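You operate a simulated robot arm through the tools that you are given. There is no shell and no other tool.

Carry out the task below with a simulated robot arm. There is one attempt and no reset: what you move stays moved.

TASK
Test the desk stop: start belt, drums and pan in that order, then push it.
Fine: each start button once; the desk stop stays down and nothing runs.

The check looks at the end state, three seconds after you hand in, the way a careful person would. Anything else that was tipped, shoved, dropped, spilled or broken makes it a failure.

THE ROBOT
A 7-joint arm with a four-finger gripper, fixed in place. Base frame: the origin is at the foot of the arm, x ahead of it, y to its left, z up. Readings come in mm, rad, newtons and seconds.
Its first joint turns from -1.204 to 3.002 rad. Payload 3.67 kg.
The tool frame sits at the grasp point between the pads (the TCP): z along the fingers, y along the line on which they close. The tips reach 28 mm beyond it. The gripper opens to 112 mm. The gripper's body begins 73 mm behind the TCP.
Orientation is told as [roll, pitch, yaw] about the base's x, y, z axes, in that order, counted from this pose: with the fingers straight down and closing along the base's y, the tool's x points along the base's -x, its y along +y and its z along -z.

THE INTERFACE
- The arm moves only by the tool move_arm. Its argument "moves" is a list of rows, each an object (a shift or turn left out is 0, a gripper value left out holds the last) with "linear": the shift along the base's x, y, z in mm, a list of three; "turn": the turn, a rotation vector about the base's x, y, z in rad, a list of three; "grip": the closure in counts, from 0 (fully open) to 255 (shut). In form: [{"linear": [tx, ty, tz], "turn": [wx, wy, wz], "grip": grip}, ...]. A call has 1 to 20 rows; each row shifts and turns the commanded pose from where the row before left it. A row lasts 0.2 s, in which the tool goes at most 50 mm and 0.15 rad; a call with a longer step from one row to the next is refused whole, and so is a gripper value outside its range. A pose out of reach is approached as far as the arm can. The call stops where the force on the tool passes 90 N (or 10 N more than at its start, if that is more) or the arm is blocked; 0.2 s more then pass. Each finger halts on what it meets, pressing with about 34 N; the grip force reading is that of the motor and also rises with nothing between the fingers. The clock runs only during rows and for 0.2 s after the last one: add rows that do not move to give the fingers time. The reply holds the time, the measured pose of the TCP, the force on the tool along the base axes, the opening and the grip force, in the units named above and with some noise, with the torque about the TCP (base axes, N m) and any sound that the robot's microphone picked up.
- Cameras (640 x 400 px; columns grow to the right, rows downward): "scene" is fixed at [400.1, 500.3, 1548.8]; the picture's right is [-1.00, -0.04, 0.00], its down [-0.01, 0.28, -0.96] and it looks along [0.03, -0.96, -0.28] (base axes); focal length 311 px, centre (320, 200). "wrist" rides on the gripper at [60, -18, -104] in the tool frame; the picture's right is [0.29, 0.96, 0.00], its down [-0.80, 0.24, -0.55] and it looks along [-0.53, 0.16, 0.83] (tool axes); focal length 234 px, centre (320, 200). There is no depth. A picture from a camera that has moved, and an enlarged one, comes with that camera's place and axes in the base frame and with its lens.
- grab_frame(camera): a new picture of that camera. It takes no simulated time.
- lift_body(by): slides the trunk up (or, below 0, down) by that many mm; the arm rides with it, the base frame stays. It gives what a move gives, with no picture.
- close_up(camera, box): a new picture of the part [left, top, right, bottom] of that camera's present view, enlarged. It takes no simulated time.
- close_job(): hands the job in; it is judged then, once.

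Nothing tells you positions but the pictures and the camera data. Unless the task says otherwise, let go and move clear before handing in.

The tools are called after "Emit:" as name(argument=value, ...) on one line, values as JSON. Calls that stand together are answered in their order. move_arm: Moves the arm, as the interface text tells. Its arguments: {"type":"object","properties":{"moves":{"type":"array","items":{"type":"object","properties":{"linear":{"type":"array","items":{"type":"number"}},"turn":{"type":"array","items":{"type":"number"}},"grip":{"type":"number"}}}}},"required":["moves"]} The other tools are called the same way: lift_body (by) slides the trunk up or down; grab_frame (camera) takes a picture; close_up (camera, box) takes an enlarged picture of a part of a camera's view; close_job () hands the job in.

At the start:

```text
t: 0.0
position: [476.6, -565.6, 1228.3]
orientation: [0.029, 0.006, -0.026]
ft_force: [0.5, -0.4, -0.2]
ft_torque: [-0.01, 0.02, 0.0]
grip_width: 112.1
gripper_force: 0.1
trunk travel left (down, up): [-575.0, 265.0]
```

scene: 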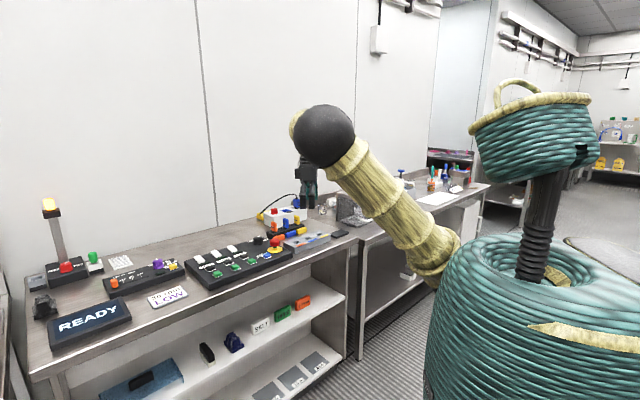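
wrist: 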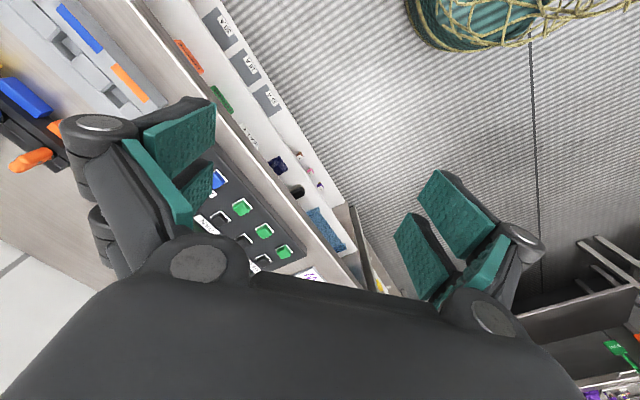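

I see a bench along the far wall with several control panels, and the arm is hovering above it. I'll enlarge the parts of the scene that hold the panels to read the labels.

Emit:
close_up(camera="scene", box=[20, 180, 180, 280])

Emit:
close_up(camera="scene", box=[170, 220, 298, 300])

Emit:
close_up(camera="scene", box=[240, 180, 368, 260])

Emit:
close_up(camera="scene", box=[20, 250, 212, 370])

```text
4.00 times, centred on (100, 230) of scene
camera zoom: at [400.1, 500.3, 1548.8], right [-1.0, -0.04, 0.0], down [-0.01, 0.28, -0.96], along [0.03, -0.96, -0.28], focal length 1244 px, centre (1200, 80)
```

zoom: 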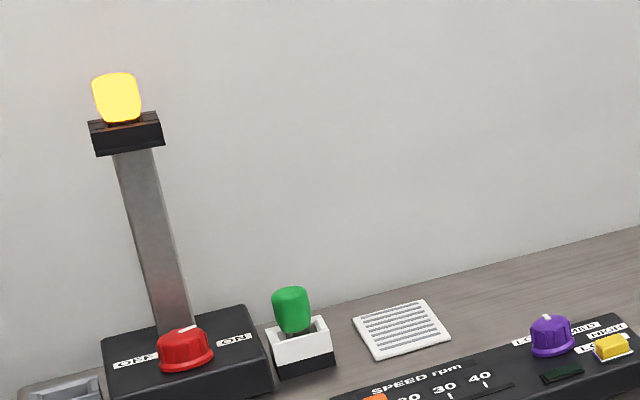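

```text
5.00 times, centred on (234, 260) of scene
camera zoom: at [400.1, 500.3, 1548.8], right [-1.0, -0.04, 0.0], down [-0.01, 0.28, -0.96], along [0.03, -0.96, -0.28], focal length 1555 px, centre (750, -100)
```

zoom: 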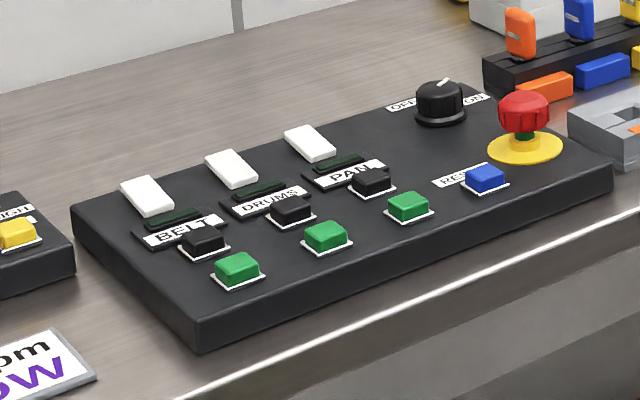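

```text
5.00 times, centred on (304, 220) of scene
camera zoom: at [400.1, 500.3, 1548.8], right [-1.0, -0.04, 0.0], down [-0.01, 0.28, -0.96], along [0.03, -0.96, -0.28], focal length 1555 px, centre (400, 100)
```

zoom: 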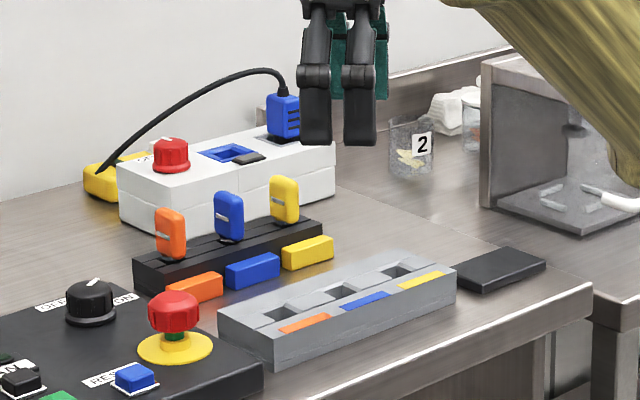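

```text
3.33 times, centred on (116, 310) of scene
camera zoom: at [400.1, 500.3, 1548.8], right [-1.0, -0.04, 0.0], down [-0.01, 0.28, -0.96], along [0.03, -0.96, -0.28], focal length 1037 px, centre (1000, -167)
```

zoom: 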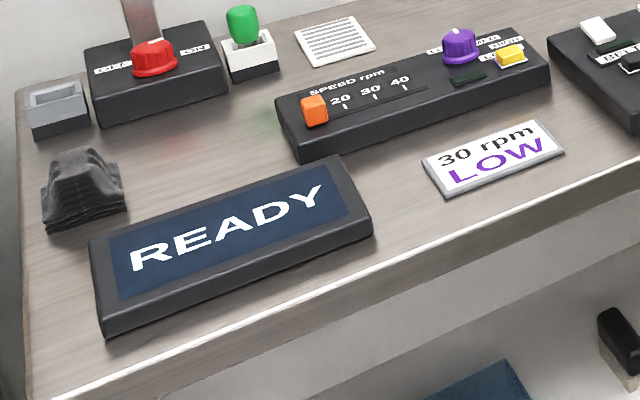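

The console carries belt, drums and pan columns (black stop and green start buttons), a blue reset and a red mushroom on yellow, which I take to be the desk stop. Triangulating puts the greens near (825,-548), (772,-598) and (722,-653) at z≈946, and the mushroom near (640,-765). I'll close the gripper, turn it square to the bench and move closer, still high, to look.

Emit:
move_arm(moves=[{"linear": [25, 0, -5], "turn": [0, 0, -0.131], "grip": 255}, {"linear": [25, 0, -5], "turn": [0, 0, -0.131]}, {"linear": [25, 0, -5], "turn": [0, 0, -0.131]}, {"linear": [25, 0, -5], "turn": [0, 0, -0.131]}, {"linear": [25, 0, -5], "turn": [0, 0, -0.131]}, {"linear": [25, 0, -5], "turn": [0, 0, -0.131]}, {"linear": [0, 0, 0]}, {"linear": [0, 0, 0]}])

```text
t: 1.8
position: [627.8, -564.0, 1197.3]
orientation: [0.028, 0.006, -0.814]
ft_force: [0.0, 0.8, -0.6]
ft_torque: [0.0, 0.01, 0.04]
grip_width: 0.0
gripper_force: 33.6
trunk travel left (down, up): [-575.0, 265.0]
```

Emit:
grab_frame(camera="wrist")

Emit:
grab_frame(camera="scene")

```text
taken
camera wrist: at [571.6, -536.2, 1297.4], right [0.5, 0.87, 0.03], down [0.71, -0.43, 0.56], along [0.49, -0.26, -0.83], focal length 234 px, centre (320, 200)
```

wrist: 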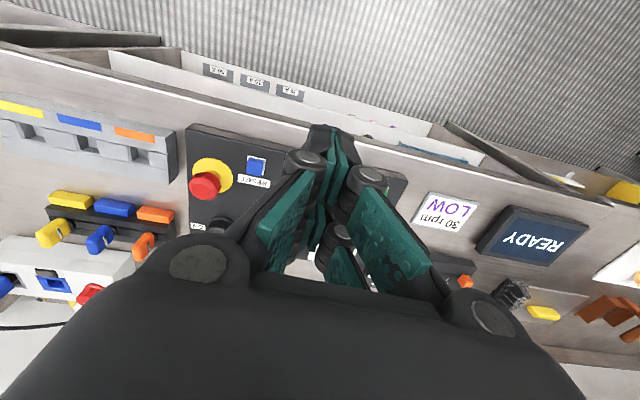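

```text
taken
```

scene: 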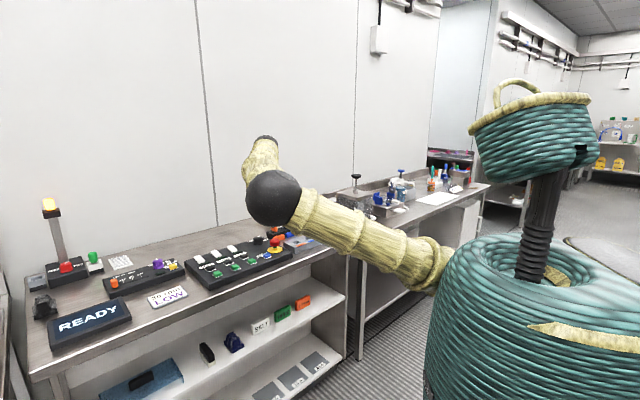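

The wrist view agrees with the scene estimate: buttons sit about 74 mm apart along a bench turned 45°, and the mushroom is near (642,-774). I'll level the tool and shift to the side of the belt column so the green buttons aren't hidden by the fingers.

Emit:
move_arm(moves=[{"linear": [30, 28, -9], "turn": [-0.014, -0.003, 0.014]}, {"linear": [30, 28, -9], "turn": [-0.014, -0.003, 0.014]}, {"linear": [30, 28, -9]}, {"linear": [30, 28, -9]}, {"linear": [30, 28, -9]}, {"linear": [0, 0, 0]}])

Emit:
grab_frame(camera="wrist")

Emit:
grab_frame(camera="scene")

```text
t: 3.2
position: [772.0, -434.7, 1138.4]
orientation: [0.006, -0.001, -0.801]
ft_force: [-0.2, -0.2, -0.4]
ft_torque: [0.0, 0.0, 0.01]
grip_width: 0.1
gripper_force: 33.7
trunk travel left (down, up): [-575.0, 265.0]
```

```text
taken
camera wrist: at [717.8, -404.5, 1239.3], right [0.49, 0.87, 0.0], down [0.72, -0.41, 0.56], along [0.49, -0.27, -0.83], focal length 234 px, centre (320, 200)
```

wrist: 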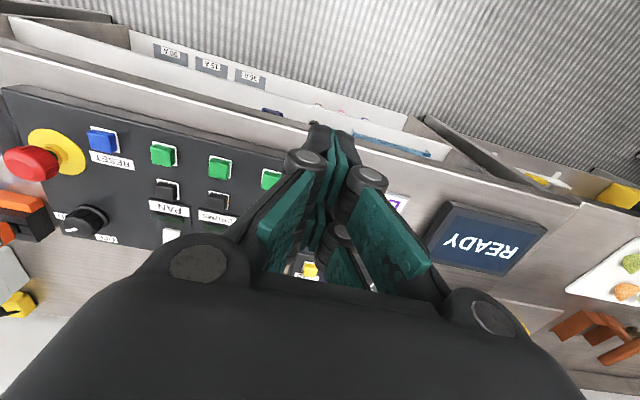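

```text
taken
```

scene: 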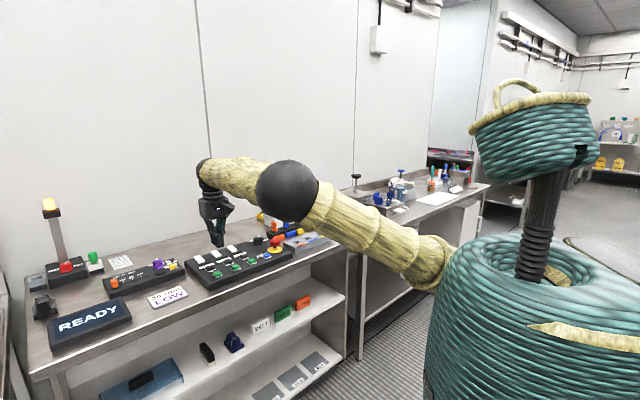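

All the greens are visible from here. The pose has not fully reached the command, so I'll wait a moment, check whether it settles, and enlarge the view.

Emit:
move_arm(moves=[{"linear": [0, 0, 0]}, {"linear": [0, 0, 0]}, {"linear": [0, 0, 0]}])

Emit:
close_up(camera="wrist", box=[0, 80, 320, 280])

Emit:
close_up(camera="scene", box=[170, 220, 298, 300])

```text
t: 4.0
position: [772.2, -432.9, 1139.8]
orientation: [0.011, 0.0, -0.801]
ft_force: [0.2, 0.4, 0.4]
ft_torque: [0.01, 0.03, 0.03]
grip_width: 0.1
gripper_force: 33.6
trunk travel left (down, up): [-575.0, 265.0]
```

```text
2.00 times, centred on (160, 180) of wrist
camera zoom: at [717.3, -404.3, 1240.8], right [0.49, 0.87, 0.01], down [0.72, -0.41, 0.56], along [0.49, -0.26, -0.83], focal length 468 px, centre (640, 240)
```

zoom: 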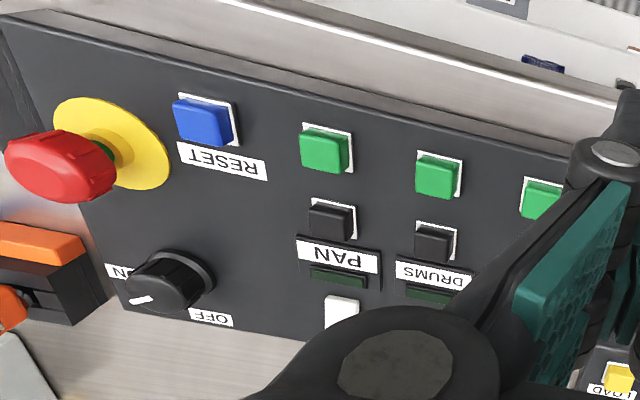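

```text
5.00 times, centred on (234, 260) of scene
camera zoom: at [400.1, 500.3, 1548.8], right [-1.0, -0.04, 0.0], down [-0.01, 0.28, -0.96], along [0.03, -0.96, -0.28], focal length 1555 px, centre (750, -100)
```

zoom: 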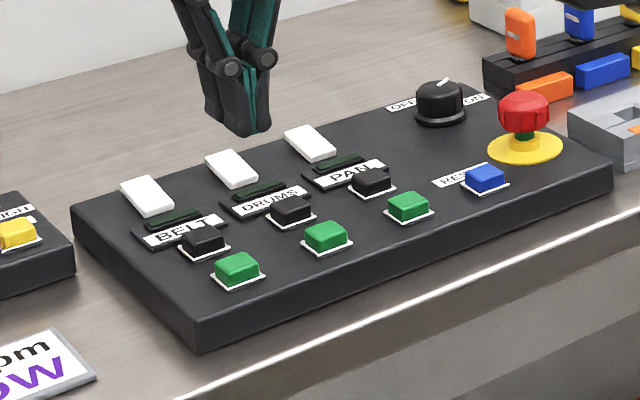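

The arm is almost straight at this height, so the shortfall is reach. It should improve lower down, and I can tilt the fingers outward if needed. I'll zoom on the fingertips to calibrate the scene camera against the known tip position.

Emit:
close_up(camera="scene", box=[196, 216, 244, 246])

Emit:
close_up(camera="scene", box=[200, 246, 264, 286])

Emit:
close_up(camera="scene", box=[240, 228, 304, 268])

```text
13.33 times, centred on (220, 231) of scene
camera zoom: at [400.1, 500.3, 1548.8], right [-1.0, -0.04, 0.0], down [-0.01, 0.28, -0.96], along [0.03, -0.96, -0.28], focal length 4147 px, centre (1653, -213)
```

zoom: 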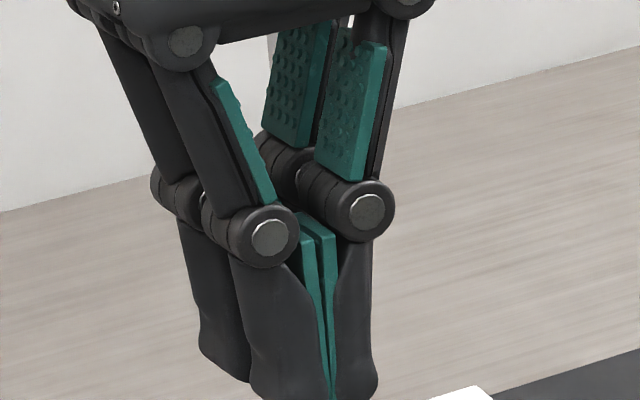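

```text
10.00 times, centred on (232, 266) of scene
camera zoom: at [400.1, 500.3, 1548.8], right [-1.0, -0.04, 0.0], down [-0.01, 0.28, -0.96], along [0.03, -0.96, -0.28], focal length 3110 px, centre (1200, -460)
```

zoom: 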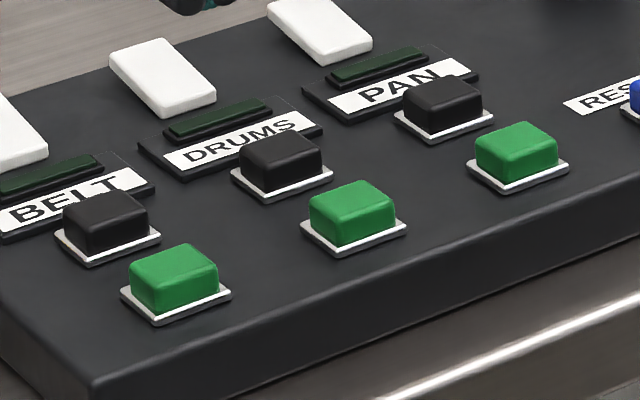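

```text
10.00 times, centred on (272, 248) of scene
camera zoom: at [400.1, 500.3, 1548.8], right [-1.0, -0.04, 0.0], down [-0.01, 0.28, -0.96], along [0.03, -0.96, -0.28], focal length 3110 px, centre (800, -280)
```

zoom: 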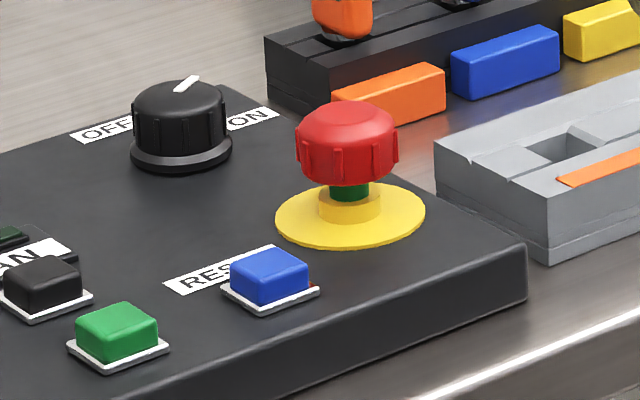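

The knob points to ON, all lamps are dark, and the mushroom is up with its green collar showing. I'll tilt the fingers outward about 0.3 rad for reach and come to a hover a few centimetres above the belt start button.

Emit:
move_arm(moves=[{"linear": [0, -10, -10], "turn": [-0.0707, -0.0707, 0]}, {"linear": [0, -10, -10], "turn": [-0.0707, -0.0707, 0]}, {"linear": [0, -10, -10], "turn": [-0.0707, -0.0707, 0]}, {"linear": [10, -20, -20]}, {"linear": [10, -20, -15]}, {"linear": [10, -20, -15]}, {"linear": [10, -20, -15]}, {"linear": [0, 0, 0]}, {"linear": [0, 0, 0]}])

Emit:
grab_frame(camera="wrist")

Emit:
grab_frame(camera="scene")

```text
t: 6.0
position: [816.3, -536.6, 1057.1]
orientation: [0.012, -0.318, -0.785]
ft_force: [0.2, -0.3, -0.6]
ft_torque: [0.0, 0.01, -0.01]
grip_width: 0.0
gripper_force: 33.9
trunk travel left (down, up): [-575.0, 265.0]
```

```text
taken
camera wrist: at [740.1, -487.2, 1134.3], right [0.48, 0.87, -0.08], down [0.58, -0.25, 0.78], along [0.66, -0.42, -0.62], focal length 234 px, centre (320, 200)
```

wrist: 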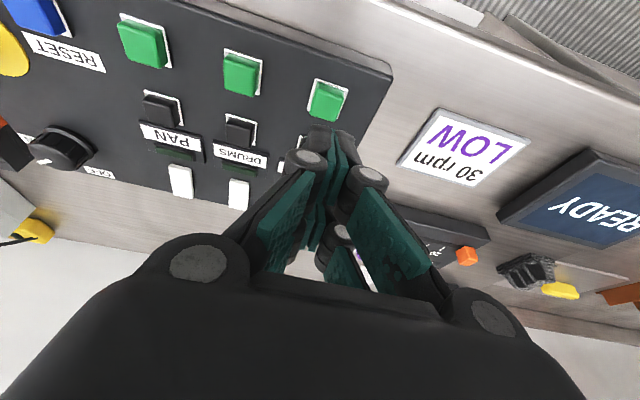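

```text
taken
```

scene: 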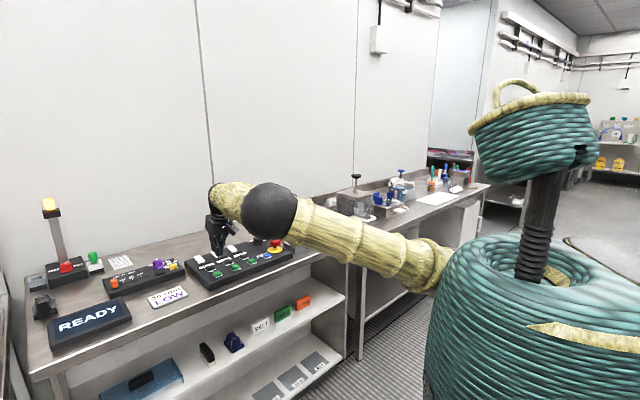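

Now the reading matches the command, with the tip about 70 mm above the belt start button. I'll zoom in on both views to line up the tip with the button.

Emit:
close_up(camera="wrist", box=[240, 60, 400, 160])

Emit:
close_up(camera="scene", box=[190, 236, 254, 286])

```text
4.00 times, centred on (320, 110) of wrist
camera zoom: at [740.1, -487.2, 1134.3], right [0.48, 0.87, -0.08], down [0.58, -0.25, 0.78], along [0.66, -0.42, -0.62], focal length 937 px, centre (320, 560)
```

zoom: 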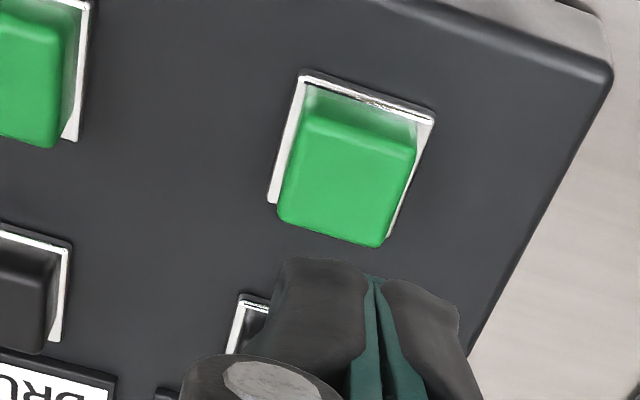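

```text
8.00 times, centred on (222, 261) of scene
camera zoom: at [400.1, 500.3, 1548.8], right [-1.0, -0.04, 0.0], down [-0.01, 0.28, -0.96], along [0.03, -0.96, -0.28], focal length 2488 px, centre (1104, -288)
```

zoom: 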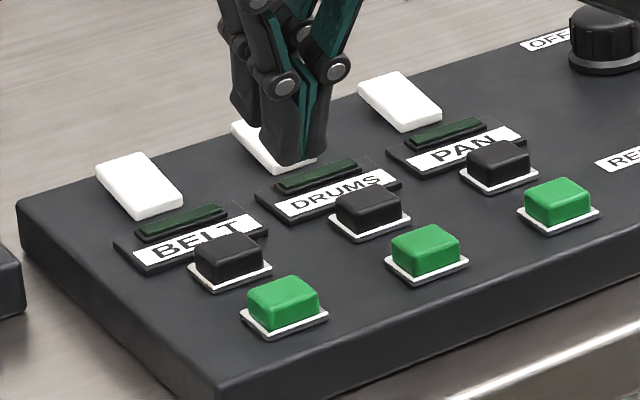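

The tip lies just robot-side of the belt button, and I now place its top near (825.5,-544,952). I'll shift out over it and descend to about 15 mm above, then check again.

Emit:
move_arm(moves=[{"linear": [5, -4, -15]}, {"linear": [5, -4, -15]}, {"linear": [4, -4, -15]}, {"linear": [0, 0, -10]}, {"linear": [0, 0, 0]}, {"linear": [0, 0, 0]}])

Emit:
close_up(camera="wrist", box=[240, 60, 400, 160])

Emit:
close_up(camera="scene", box=[190, 236, 254, 276])

```text
t: 7.4
position: [831.0, -547.8, 1001.0]
orientation: [0.015, -0.319, -0.786]
ft_force: [-1.4, 0.2, 0.0]
ft_torque: [-0.02, 0.03, -0.01]
grip_width: 0.0
gripper_force: 34.1
trunk travel left (down, up): [-575.0, 265.0]
```

```text
4.00 times, centred on (320, 110) of wrist
camera zoom: at [753.7, -498.4, 1079.5], right [0.48, 0.87, -0.08], down [0.58, -0.25, 0.78], along [0.66, -0.42, -0.62], focal length 937 px, centre (320, 560)
```

zoom: 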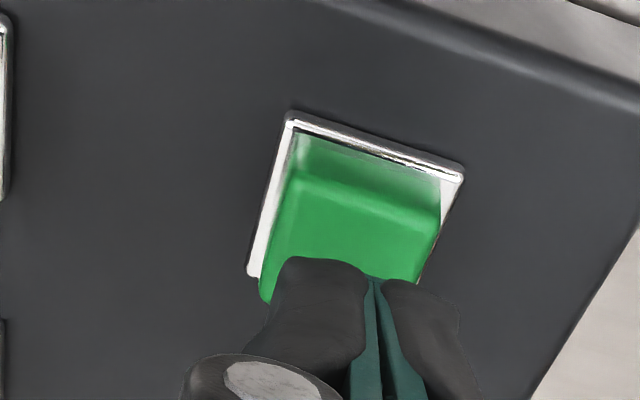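

```text
10.00 times, centred on (222, 256) of scene
camera zoom: at [400.1, 500.3, 1548.8], right [-1.0, -0.04, 0.0], down [-0.01, 0.28, -0.96], along [0.03, -0.96, -0.28], focal length 3110 px, centre (1300, -360)
```

zoom: 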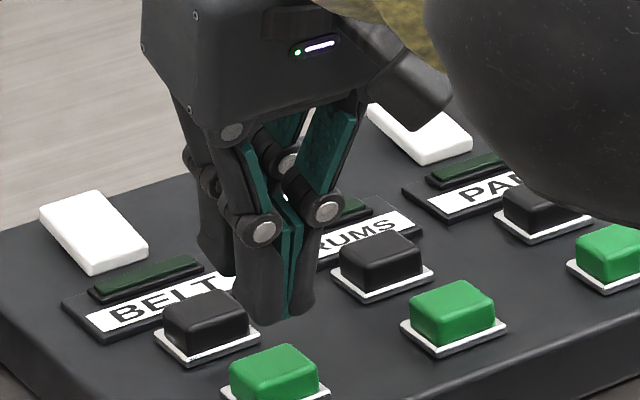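

The tip is centred sideways and its lower edge will land on the button's top face. I'll nudge slightly and descend in small steps, watching force and sound.

Emit:
move_arm(moves=[{"linear": [0, -2, -4]}, {"linear": [0, 0, -4]}, {"linear": [0, 0, -3]}, {"linear": [0, 0, 0]}])

Emit:
close_up(camera="wrist", box=[240, 60, 400, 160])

Emit:
close_up(camera="scene", box=[190, 246, 254, 286])

```text
t: 8.4
position: [829.8, -549.8, 990.9]
orientation: [0.015, -0.318, -0.784]
ft_force: [0.1, 0.3, -0.4]
ft_torque: [-0.01, 0.01, 0.02]
grip_width: 0.0
gripper_force: 33.6
trunk travel left (down, up): [-575.0, 265.0]
```

```text
4.00 times, centred on (320, 110) of wrist
camera zoom: at [753.4, -500.3, 1068.2], right [0.48, 0.87, -0.08], down [0.58, -0.25, 0.78], along [0.66, -0.42, -0.62], focal length 937 px, centre (320, 560)
```

zoom: 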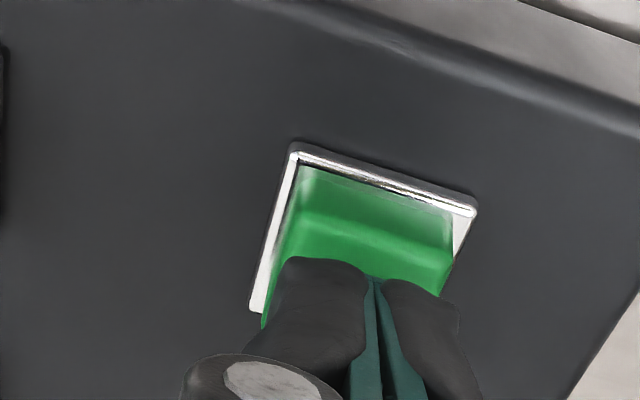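

```text
10.00 times, centred on (222, 266) of scene
camera zoom: at [400.1, 500.3, 1548.8], right [-1.0, -0.04, 0.0], down [-0.01, 0.28, -0.96], along [0.03, -0.96, -0.28], focal length 3110 px, centre (1300, -460)
```

zoom: 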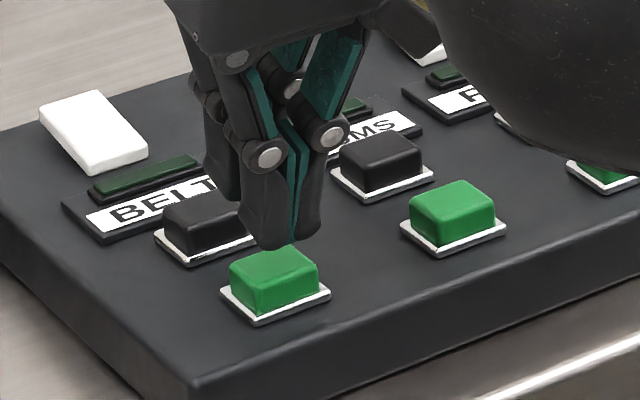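

The finger tip is about 9 mm above the belt button and over its face. I'll continue straight down in small steps.

Emit:
move_arm(moves=[{"linear": [0.7, 0.7, -3]}, {"linear": [0, 0, -3]}, {"linear": [0, 0, -2]}, {"linear": [0, 0, 0]}])

Emit:
close_up(camera="scene", box=[190, 246, 254, 286])

```text
t: 9.4
position: [831.2, -549.1, 983.7]
orientation: [0.014, -0.317, -0.786]
ft_force: [0.6, 0.1, 0.2]
ft_torque: [0.04, 0.02, 0.02]
grip_width: 0.0
gripper_force: 34.3
trunk travel left (down, up): [-575.0, 265.0]
```

```text
10.00 times, centred on (222, 266) of scene
camera zoom: at [400.1, 500.3, 1548.8], right [-1.0, -0.04, 0.0], down [-0.01, 0.28, -0.96], along [0.03, -0.96, -0.28], focal length 3110 px, centre (1300, -460)
```

zoom: 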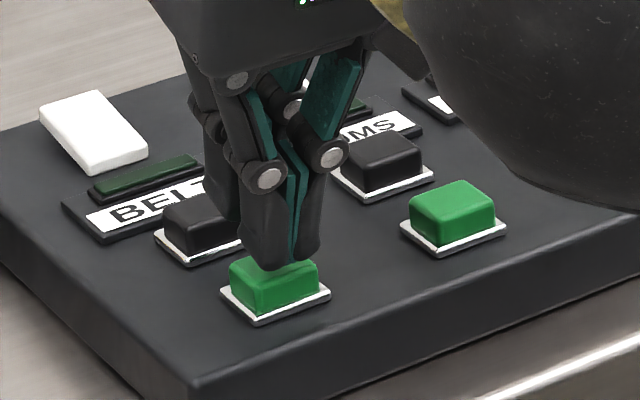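

Nearly touching, with no force yet. I'll keep stepping down gently.

Emit:
move_arm(moves=[{"linear": [0, 0, -1.5]}, {"linear": [0, 0, -1.5]}])

```text
t: 10.0
position: [831.6, -549.1, 979.5]
orientation: [0.014, -0.318, -0.786]
ft_force: [0.5, 0.0, 0.0]
ft_torque: [-0.03, 0.02, -0.01]
grip_width: 0.0
gripper_force: 34.4
trunk travel left (down, up): [-575.0, 265.0]
```

Emit:
move_arm(moves=[{"linear": [0, 0, -1.5]}, {"linear": [0, 0, -1.5]}])

Emit:
close_up(camera="scene", box=[190, 246, 254, 286])

Emit:
close_up(camera="wrist", box=[240, 60, 400, 160])

```text
t: 10.6
position: [829.7, -548.8, 977.6]
orientation: [0.013, -0.318, -0.785]
ft_force: [0.4, -0.9, -0.1]
ft_torque: [-0.03, 0.02, 0.01]
grip_width: 0.1
gripper_force: 33.7
trunk travel left (down, up): [-575.0, 265.0]
```

```text
10.00 times, centred on (222, 266) of scene
camera zoom: at [400.1, 500.3, 1548.8], right [-1.0, -0.04, 0.0], down [-0.01, 0.28, -0.96], along [0.03, -0.96, -0.28], focal length 3110 px, centre (1300, -460)
```

zoom: 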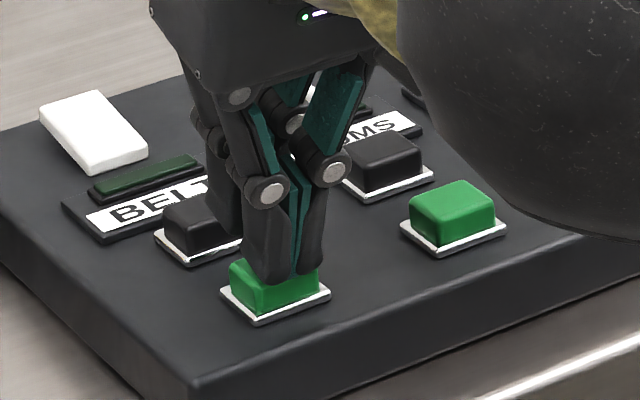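

```text
4.00 times, centred on (320, 110) of wrist
camera zoom: at [753.6, -499.2, 1054.1], right [0.48, 0.87, -0.08], down [0.58, -0.25, 0.78], along [0.66, -0.42, -0.62], focal length 937 px, centre (320, 560)
```

zoom: 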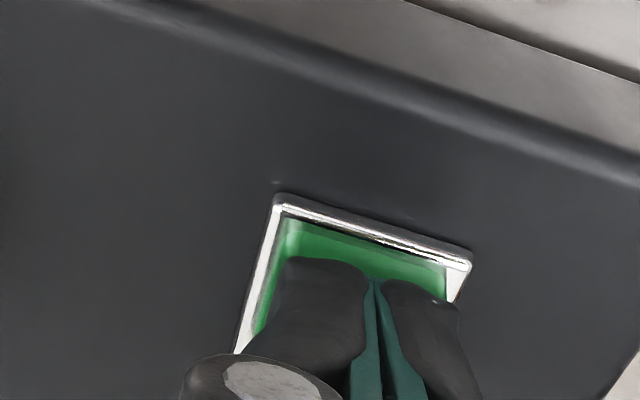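

Still no force, though the finger looks like it meets the button. I'll zoom in tighter to see whether the button is actually being touched.

Emit:
close_up(camera="scene", box=[206, 262, 230, 282])

Emit:
close_up(camera="wrist", box=[290, 95, 370, 145])

```text
16.00 times, centred on (218, 272) of scene
camera zoom: at [400.1, 500.3, 1548.8], right [-1.0, -0.04, 0.0], down [-0.01, 0.28, -0.96], along [0.03, -0.96, -0.28], focal length 4977 px, centre (1952, -952)
```

zoom: 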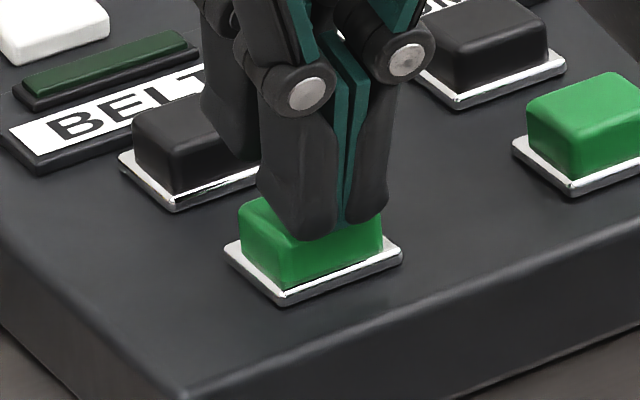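

```text
8.00 times, centred on (330, 120) of wrist
camera zoom: at [753.6, -499.2, 1054.1], right [0.48, 0.87, -0.08], down [0.58, -0.25, 0.78], along [0.66, -0.42, -0.62], focal length 1873 px, centre (240, 840)
```

zoom: 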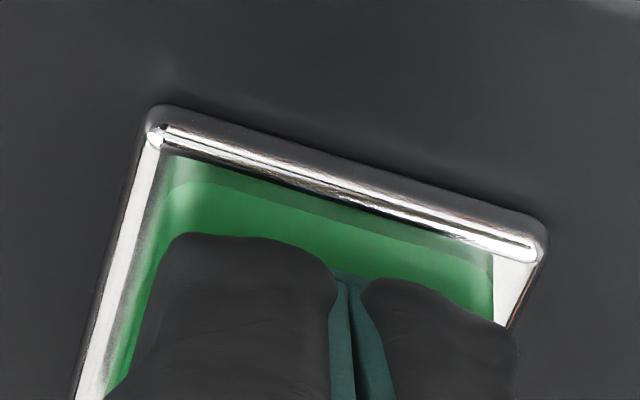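

Emit:
move_arm(moves=[{"linear": [0, 0, -1.5]}, {"linear": [0, 0, 0]}])

Emit:
close_up(camera="scene", box=[206, 262, 230, 282])

Emit:
close_up(camera="wrist", box=[290, 95, 370, 145])

```text
t: 11.2
position: [830.0, -550.1, 976.1]
orientation: [0.014, -0.319, -0.787]
ft_force: [-0.5, 0.2, 1.0]
ft_torque: [0.01, 0.02, 0.01]
grip_width: 5.8
gripper_force: 36.2
trunk travel left (down, up): [-575.0, 265.0]
```

```text
16.00 times, centred on (218, 272) of scene
camera zoom: at [400.1, 500.3, 1548.8], right [-1.0, -0.04, 0.0], down [-0.01, 0.28, -0.96], along [0.03, -0.96, -0.28], focal length 4977 px, centre (1952, -952)
```

zoom: 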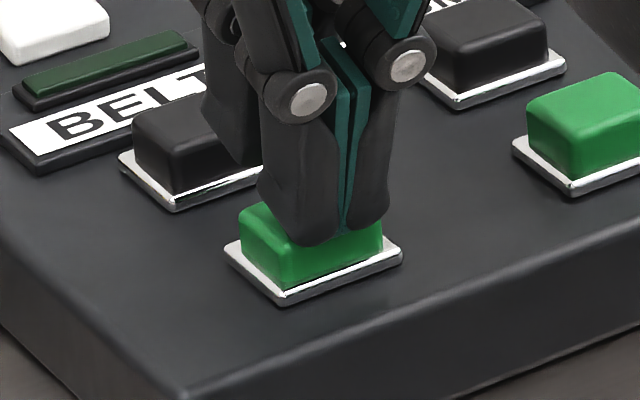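

```text
8.00 times, centred on (330, 120) of wrist
camera zoom: at [753.5, -499.4, 1052.4], right [0.48, 0.87, -0.08], down [0.58, -0.25, 0.78], along [0.66, -0.42, -0.62], focal length 1873 px, centre (240, 840)
```

zoom: 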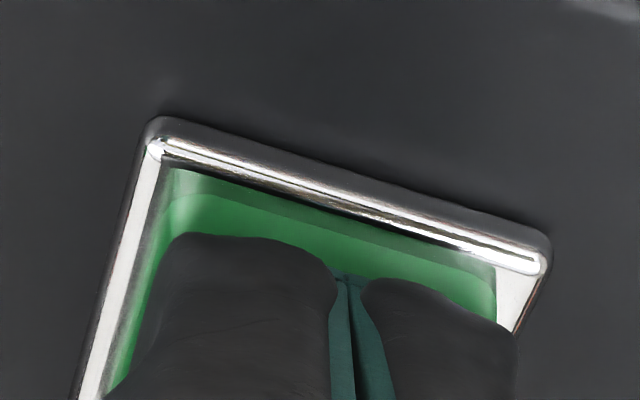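

The opening reading jumped to 5.8 mm and force is just starting, so contact has begun. I'll press on a little further, 1 mm at a time.

Emit:
move_arm(moves=[{"linear": [0, 0, -1]}])

Emit:
close_up(camera="scene", box=[206, 262, 230, 282])

```text
t: 11.6
position: [829.7, -548.2, 973.9]
orientation: [0.013, -0.317, -0.787]
ft_force: [-1.6, -0.5, 1.4]
ft_torque: [-0.01, 0.05, 0.02]
grip_width: 6.1
gripper_force: 35.3
trunk travel left (down, up): [-575.0, 265.0]
```

```text
16.00 times, centred on (218, 272) of scene
camera zoom: at [400.1, 500.3, 1548.8], right [-1.0, -0.04, 0.0], down [-0.01, 0.28, -0.96], along [0.03, -0.96, -0.28], focal length 4977 px, centre (1952, -952)
```

zoom: 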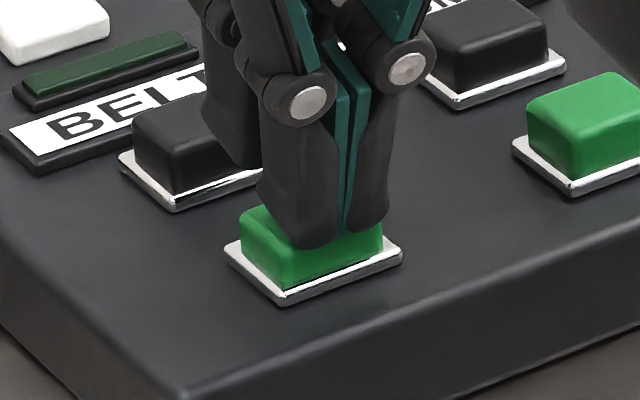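

Emit:
move_arm(moves=[{"linear": [0, 0, -1]}])

Emit:
close_up(camera="scene", box=[206, 262, 230, 282])

```text
t: 12.0
position: [829.8, -547.7, 973.7]
orientation: [0.013, -0.319, -0.785]
ft_force: [0.0, 0.0, 0.9]
ft_torque: [-0.01, 0.0, -0.02]
grip_width: 5.9
gripper_force: 35.6
trunk travel left (down, up): [-575.0, 265.0]
```

```text
16.00 times, centred on (218, 272) of scene
camera zoom: at [400.1, 500.3, 1548.8], right [-1.0, -0.04, 0.0], down [-0.01, 0.28, -0.96], along [0.03, -0.96, -0.28], focal length 4977 px, centre (1952, -952)
```

zoom: 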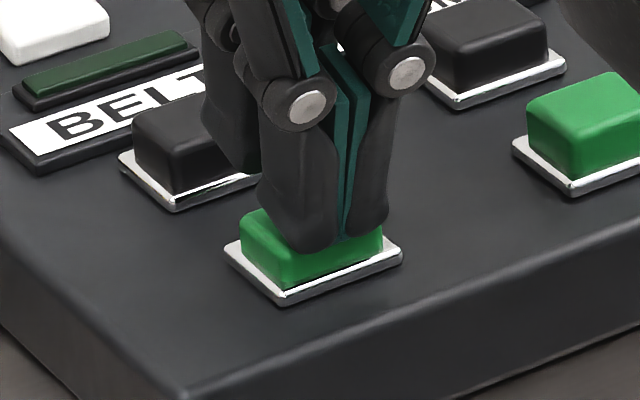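

The button is sinking with light resistance. Continuing downward.

Emit:
move_arm(moves=[{"linear": [0, 0, -1]}, {"linear": [0, 0, -1]}])

Emit:
close_up(camera="scene", box=[206, 262, 230, 282])

```text
t: 12.6
position: [831.2, -547.1, 972.4]
orientation: [0.014, -0.318, -0.785]
ft_force: [-1.9, 0.0, 2.7]
ft_torque: [0.01, 0.07, -0.03]
grip_width: 6.2
gripper_force: 35.7
trunk travel left (down, up): [-575.0, 265.0]
heard: click
```

```text
16.00 times, centred on (218, 272) of scene
camera zoom: at [400.1, 500.3, 1548.8], right [-1.0, -0.04, 0.0], down [-0.01, 0.28, -0.96], along [0.03, -0.96, -0.28], focal length 4977 px, centre (1952, -952)
```

zoom: 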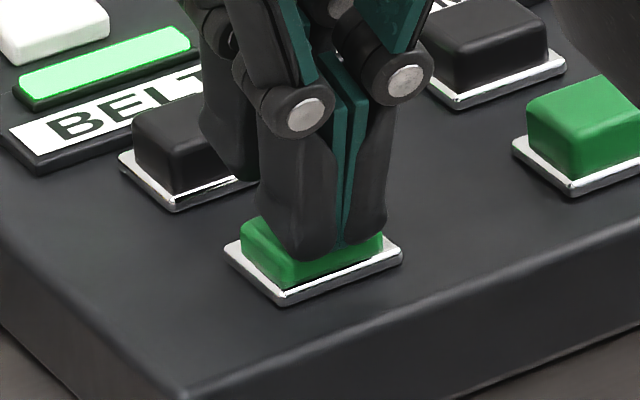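

Click heard and the belt lamp is lit. I'll lift straight up and then move over to the drums start button.

Emit:
move_arm(moves=[{"linear": [0, 0, 10]}, {"linear": [0, 0, 18]}, {"linear": [-17, -16.7, 0]}, {"linear": [-17, -16.7, 0]}, {"linear": [-17, -16.7, 0]}, {"linear": [0, 0, 0]}, {"linear": [0, 0, 0]}])

Emit:
close_up(camera="wrist", box=[240, 60, 400, 160])

Emit:
close_up(camera="scene", box=[190, 236, 270, 286])

Emit:
grab_frame(camera="scene")

```text
t: 14.2
position: [781.7, -598.5, 997.8]
orientation: [0.015, -0.316, -0.785]
ft_force: [1.2, 0.3, 0.2]
ft_torque: [0.0, 0.0, 0.0]
grip_width: 0.2
gripper_force: 35.5
trunk travel left (down, up): [-575.0, 265.0]
```

```text
4.00 times, centred on (320, 110) of wrist
camera zoom: at [703.9, -549.1, 1075.8], right [0.48, 0.87, -0.08], down [0.58, -0.25, 0.78], along [0.66, -0.42, -0.62], focal length 937 px, centre (320, 560)
```

zoom: 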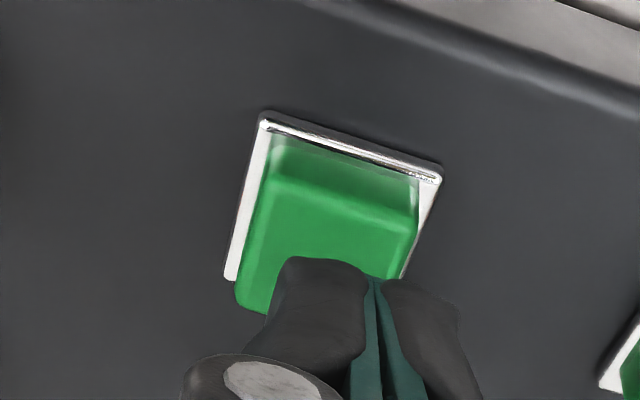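

```text
8.00 times, centred on (230, 261) of scene
camera zoom: at [400.1, 500.3, 1548.8], right [-1.0, -0.04, 0.0], down [-0.01, 0.28, -0.96], along [0.03, -0.96, -0.28], focal length 2488 px, centre (1040, -288)
```

zoom: 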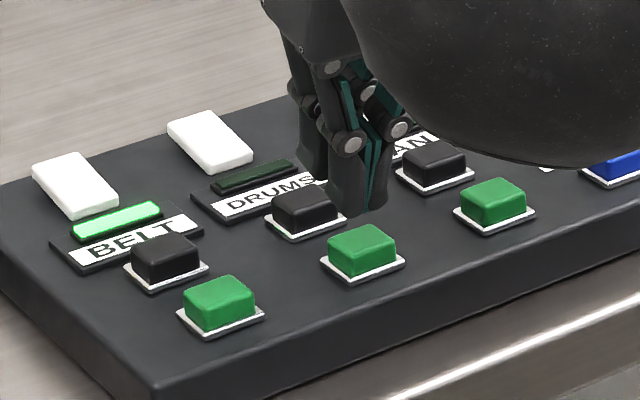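

```text
taken
```

scene: 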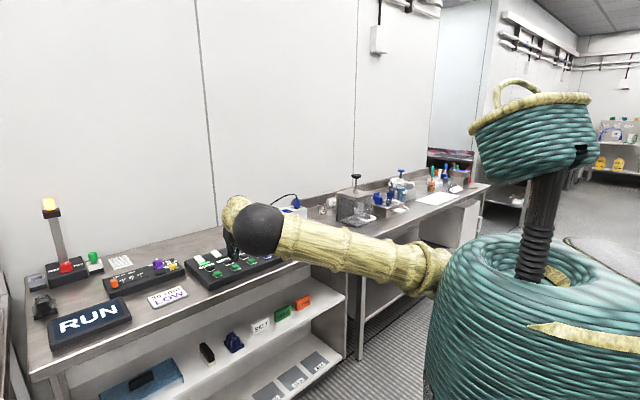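

The belt button popped back, its lamp stays lit and the display reads RUN. Comparing plate positions in the wrist view with the belt approach, the tip needs to go about 4.5 mm further toward pan to be centred on drums. I'll shift and descend to the matching height to compare.

Emit:
move_arm(moves=[{"linear": [-3.2, -3.2, 0]}, {"linear": [0, 0, -4]}, {"linear": [0, 0, -4]}, {"linear": [0, 0, 0]}])

Emit:
close_up(camera="wrist", box=[240, 60, 400, 160])

Emit:
close_up(camera="scene", box=[206, 246, 270, 286])

```text
t: 15.2
position: [777.0, -600.7, 990.5]
orientation: [0.014, -0.317, -0.786]
ft_force: [-0.5, 0.4, 0.2]
ft_torque: [0.0, 0.01, 0.01]
grip_width: 0.0
gripper_force: 35.3
trunk travel left (down, up): [-575.0, 265.0]
```

```text
4.00 times, centred on (320, 110) of wrist
camera zoom: at [700.7, -552.0, 1068.5], right [0.48, 0.87, -0.08], down [0.58, -0.25, 0.78], along [0.66, -0.42, -0.62], focal length 937 px, centre (320, 560)
```

zoom: 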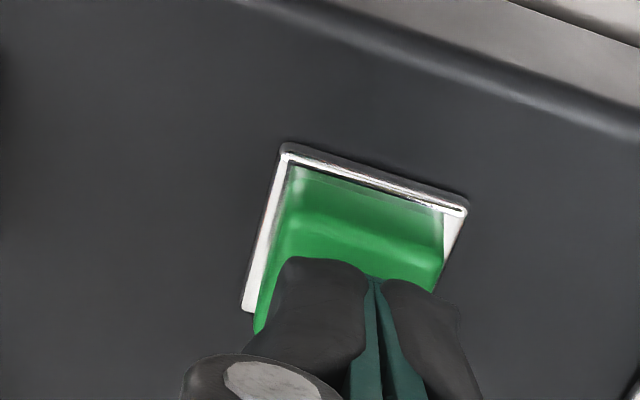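

```text
10.00 times, centred on (238, 266) of scene
camera zoom: at [400.1, 500.3, 1548.8], right [-1.0, -0.04, 0.0], down [-0.01, 0.28, -0.96], along [0.03, -0.96, -0.28], focal length 3110 px, centre (1140, -460)
```

zoom: 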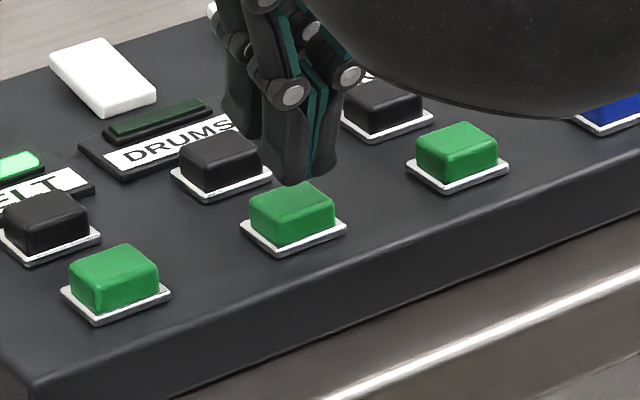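

The plate corners match the belt approach almost exactly. I'll go down to just above contact, then press to the click.

Emit:
move_arm(moves=[{"linear": [0, 0, -5]}, {"linear": [0, 0, -5]}, {"linear": [0, 0, -3]}, {"linear": [0, 0, -1]}, {"linear": [0, 0, -1]}, {"linear": [0, 0, -1]}, {"linear": [0, 0, -1]}])

Emit:
close_up(camera="scene", box=[206, 246, 270, 286])

```text
t: 16.8
position: [776.8, -601.6, 974.9]
orientation: [0.015, -0.318, -0.786]
ft_force: [-0.5, 0.6, 0.8]
ft_torque: [0.03, -0.01, 0.02]
grip_width: 5.7
gripper_force: 36.1
trunk travel left (down, up): [-575.0, 265.0]
```

```text
10.00 times, centred on (238, 266) of scene
camera zoom: at [400.1, 500.3, 1548.8], right [-1.0, -0.04, 0.0], down [-0.01, 0.28, -0.96], along [0.03, -0.96, -0.28], focal length 3110 px, centre (1140, -460)
```

zoom: 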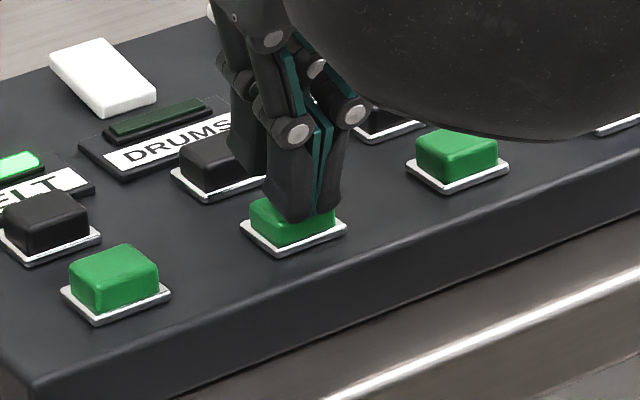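

Contact as before, with no click yet. Pressing the last couple of millimetres.

Emit:
move_arm(moves=[{"linear": [0, 0, -1]}, {"linear": [0, 0, -1]}, {"linear": [0, 0, -1]}])

Emit:
close_up(camera="scene", box=[206, 246, 270, 286])

```text
t: 17.6
position: [776.6, -600.8, 971.8]
orientation: [0.014, -0.316, -0.785]
ft_force: [0.4, -0.4, 3.0]
ft_torque: [-0.03, 0.03, 0.0]
grip_width: 6.1
gripper_force: 35.7
trunk travel left (down, up): [-575.0, 265.0]
heard: click
```

```text
10.00 times, centred on (238, 266) of scene
camera zoom: at [400.1, 500.3, 1548.8], right [-1.0, -0.04, 0.0], down [-0.01, 0.28, -0.96], along [0.03, -0.96, -0.28], focal length 3110 px, centre (1140, -460)
```

zoom: 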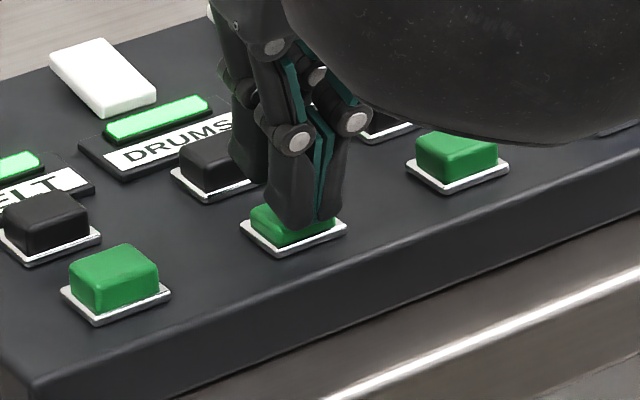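

Drums lamp lit on the click. Lifting and moving the same pitch over to pan.

Emit:
move_arm(moves=[{"linear": [0, 0, 10]}, {"linear": [0, 0, 18]}, {"linear": [-18, -17.8, 0]}, {"linear": [-18, -17.8, 0]}, {"linear": [-18, -17.8, 0]}, {"linear": [0, 0, -4]}, {"linear": [0, 0, -4]}, {"linear": [0, 0, 0]}, {"linear": [0, 0, 0]}])

Emit:
close_up(camera="wrist", box=[240, 60, 400, 160])

Emit:
close_up(camera="scene", box=[206, 236, 286, 286])

Emit:
grab_frame(camera="scene")

```text
t: 19.6
position: [722.7, -655.5, 991.4]
orientation: [0.014, -0.318, -0.786]
ft_force: [0.2, 0.0, -0.8]
ft_torque: [-0.01, 0.02, -0.05]
grip_width: 0.0
gripper_force: 35.5
trunk travel left (down, up): [-575.0, 265.0]
```

```text
4.00 times, centred on (320, 110) of wrist
camera zoom: at [646.1, -605.4, 1068.2], right [0.48, 0.87, -0.08], down [0.58, -0.25, 0.78], along [0.66, -0.42, -0.62], focal length 937 px, centre (320, 560)
```

zoom: 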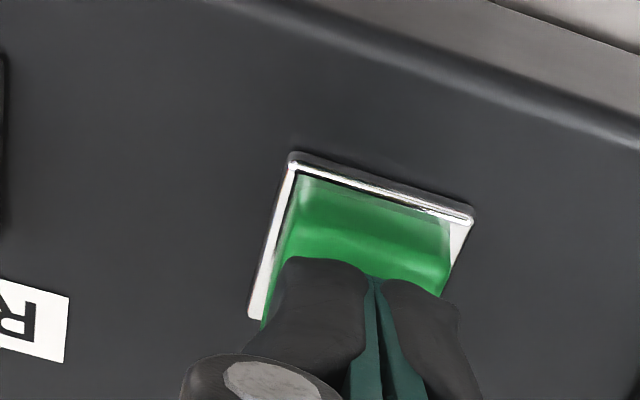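

```text
8.00 times, centred on (246, 261) of scene
camera zoom: at [400.1, 500.3, 1548.8], right [-1.0, -0.04, 0.0], down [-0.01, 0.28, -0.96], along [0.03, -0.96, -0.28], focal length 2488 px, centre (912, -288)
```

zoom: 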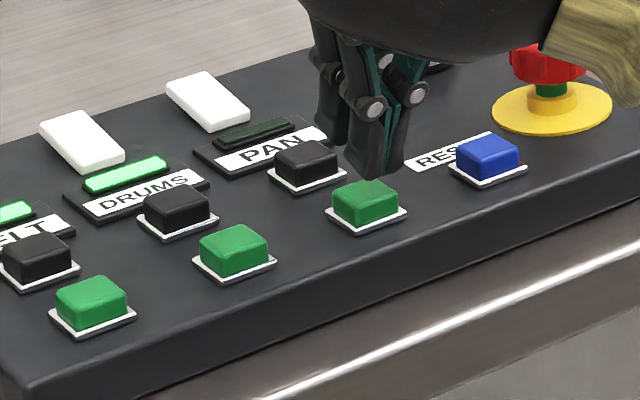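

```text
taken
```

scene: 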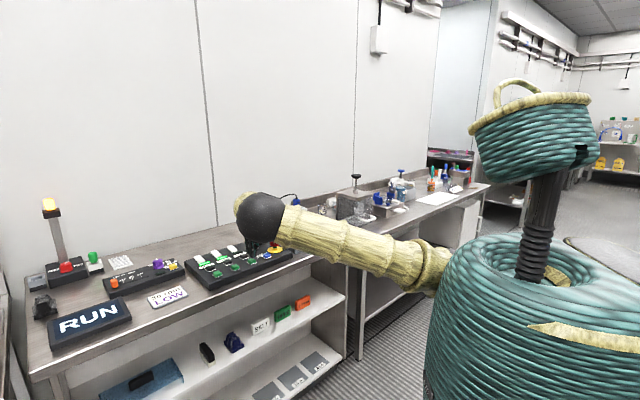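

Pan is within 1.5 mm of alignment. A tiny correction, then press the same way.

Emit:
move_arm(moves=[{"linear": [1.5, 0.5, -5]}, {"linear": [0, 0, -5]}, {"linear": [0, 0, -3]}, {"linear": [0, 0, -1]}, {"linear": [0, 0, -1]}, {"linear": [0, 0, -1]}, {"linear": [0, 0, -1]}, {"linear": [0, 0, -1]}, {"linear": [0, 0, -1]}, {"linear": [0, 0, -1]}])

Emit:
close_up(camera="scene", box=[206, 236, 286, 286])

```text
t: 21.8
position: [723.5, -654.6, 971.7]
orientation: [0.014, -0.317, -0.785]
ft_force: [-0.3, -0.1, 3.5]
ft_torque: [0.02, 0.05, -0.01]
grip_width: 5.8
gripper_force: 35.5
trunk travel left (down, up): [-575.0, 265.0]
heard: click
```

```text
8.00 times, centred on (246, 261) of scene
camera zoom: at [400.1, 500.3, 1548.8], right [-1.0, -0.04, 0.0], down [-0.01, 0.28, -0.96], along [0.03, -0.96, -0.28], focal length 2488 px, centre (912, -288)
```

zoom: 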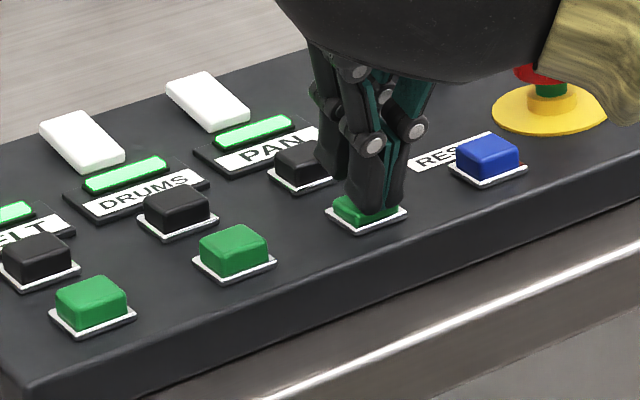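

All three lamps are lit. I'll lift well clear, above mushroom height, then move over the red desk stop, which I place near (648,-780) with its top around z≈988.

Emit:
move_arm(moves=[{"linear": [0, 0, 10]}, {"linear": [0, 0, 25]}, {"linear": [0, 0, 30]}, {"linear": [0, 0, 30]}, {"linear": [-15, -20, 0]}, {"linear": [-15, -25, 0]}, {"linear": [-15, -25, 0]}, {"linear": [-15, -20, 0]}, {"linear": [-10, -20, 0]}, {"linear": [0, 0, 0]}, {"linear": [0, 0, 0]}])

Emit:
grab_frame(camera="wrist")

Emit:
close_up(camera="scene", box=[206, 196, 334, 276])

Emit:
grab_frame(camera="scene")

```text
t: 24.2
position: [653.1, -765.0, 1067.1]
orientation: [0.015, -0.317, -0.787]
ft_force: [-0.2, 0.3, -0.5]
ft_torque: [0.02, -0.01, 0.02]
grip_width: 0.0
gripper_force: 36.0
trunk travel left (down, up): [-575.0, 265.0]
```

```text
taken
camera wrist: at [576.5, -715.8, 1144.3], right [0.48, 0.87, -0.08], down [0.58, -0.25, 0.78], along [0.66, -0.42, -0.62], focal length 234 px, centre (320, 200)
```

wrist: 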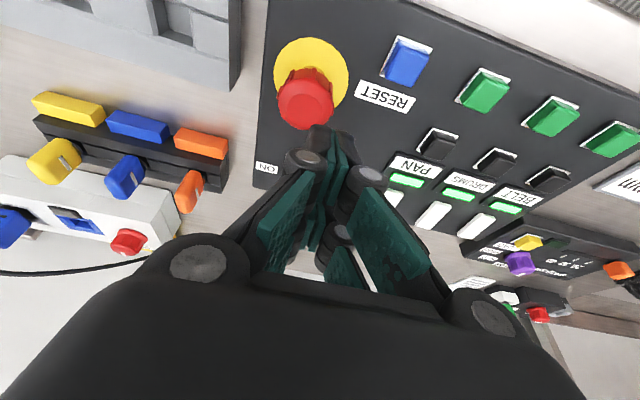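

```text
5.00 times, centred on (270, 236) of scene
camera zoom: at [400.1, 500.3, 1548.8], right [-1.0, -0.04, 0.0], down [-0.01, 0.28, -0.96], along [0.03, -0.96, -0.28], focal length 1555 px, centre (570, 20)
```

zoom: 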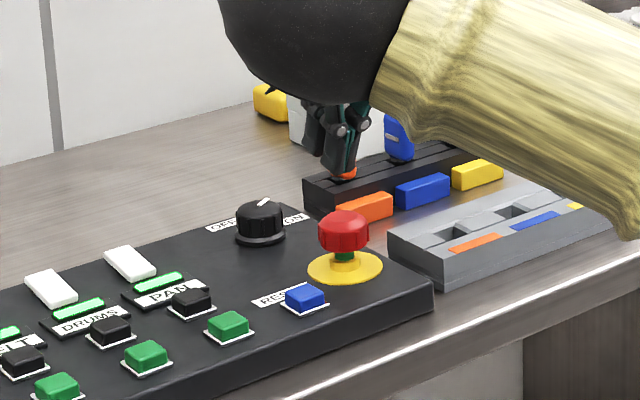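

```text
taken
```

scene: 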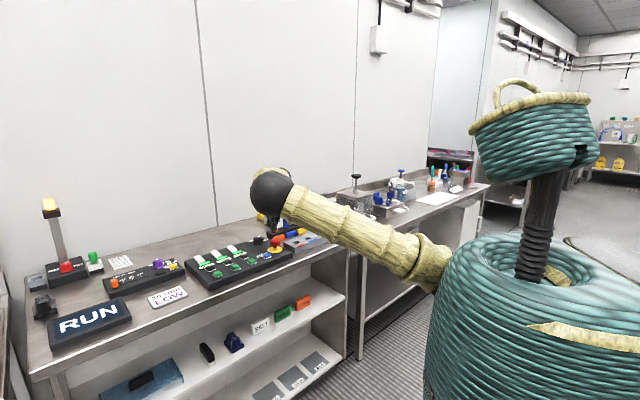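

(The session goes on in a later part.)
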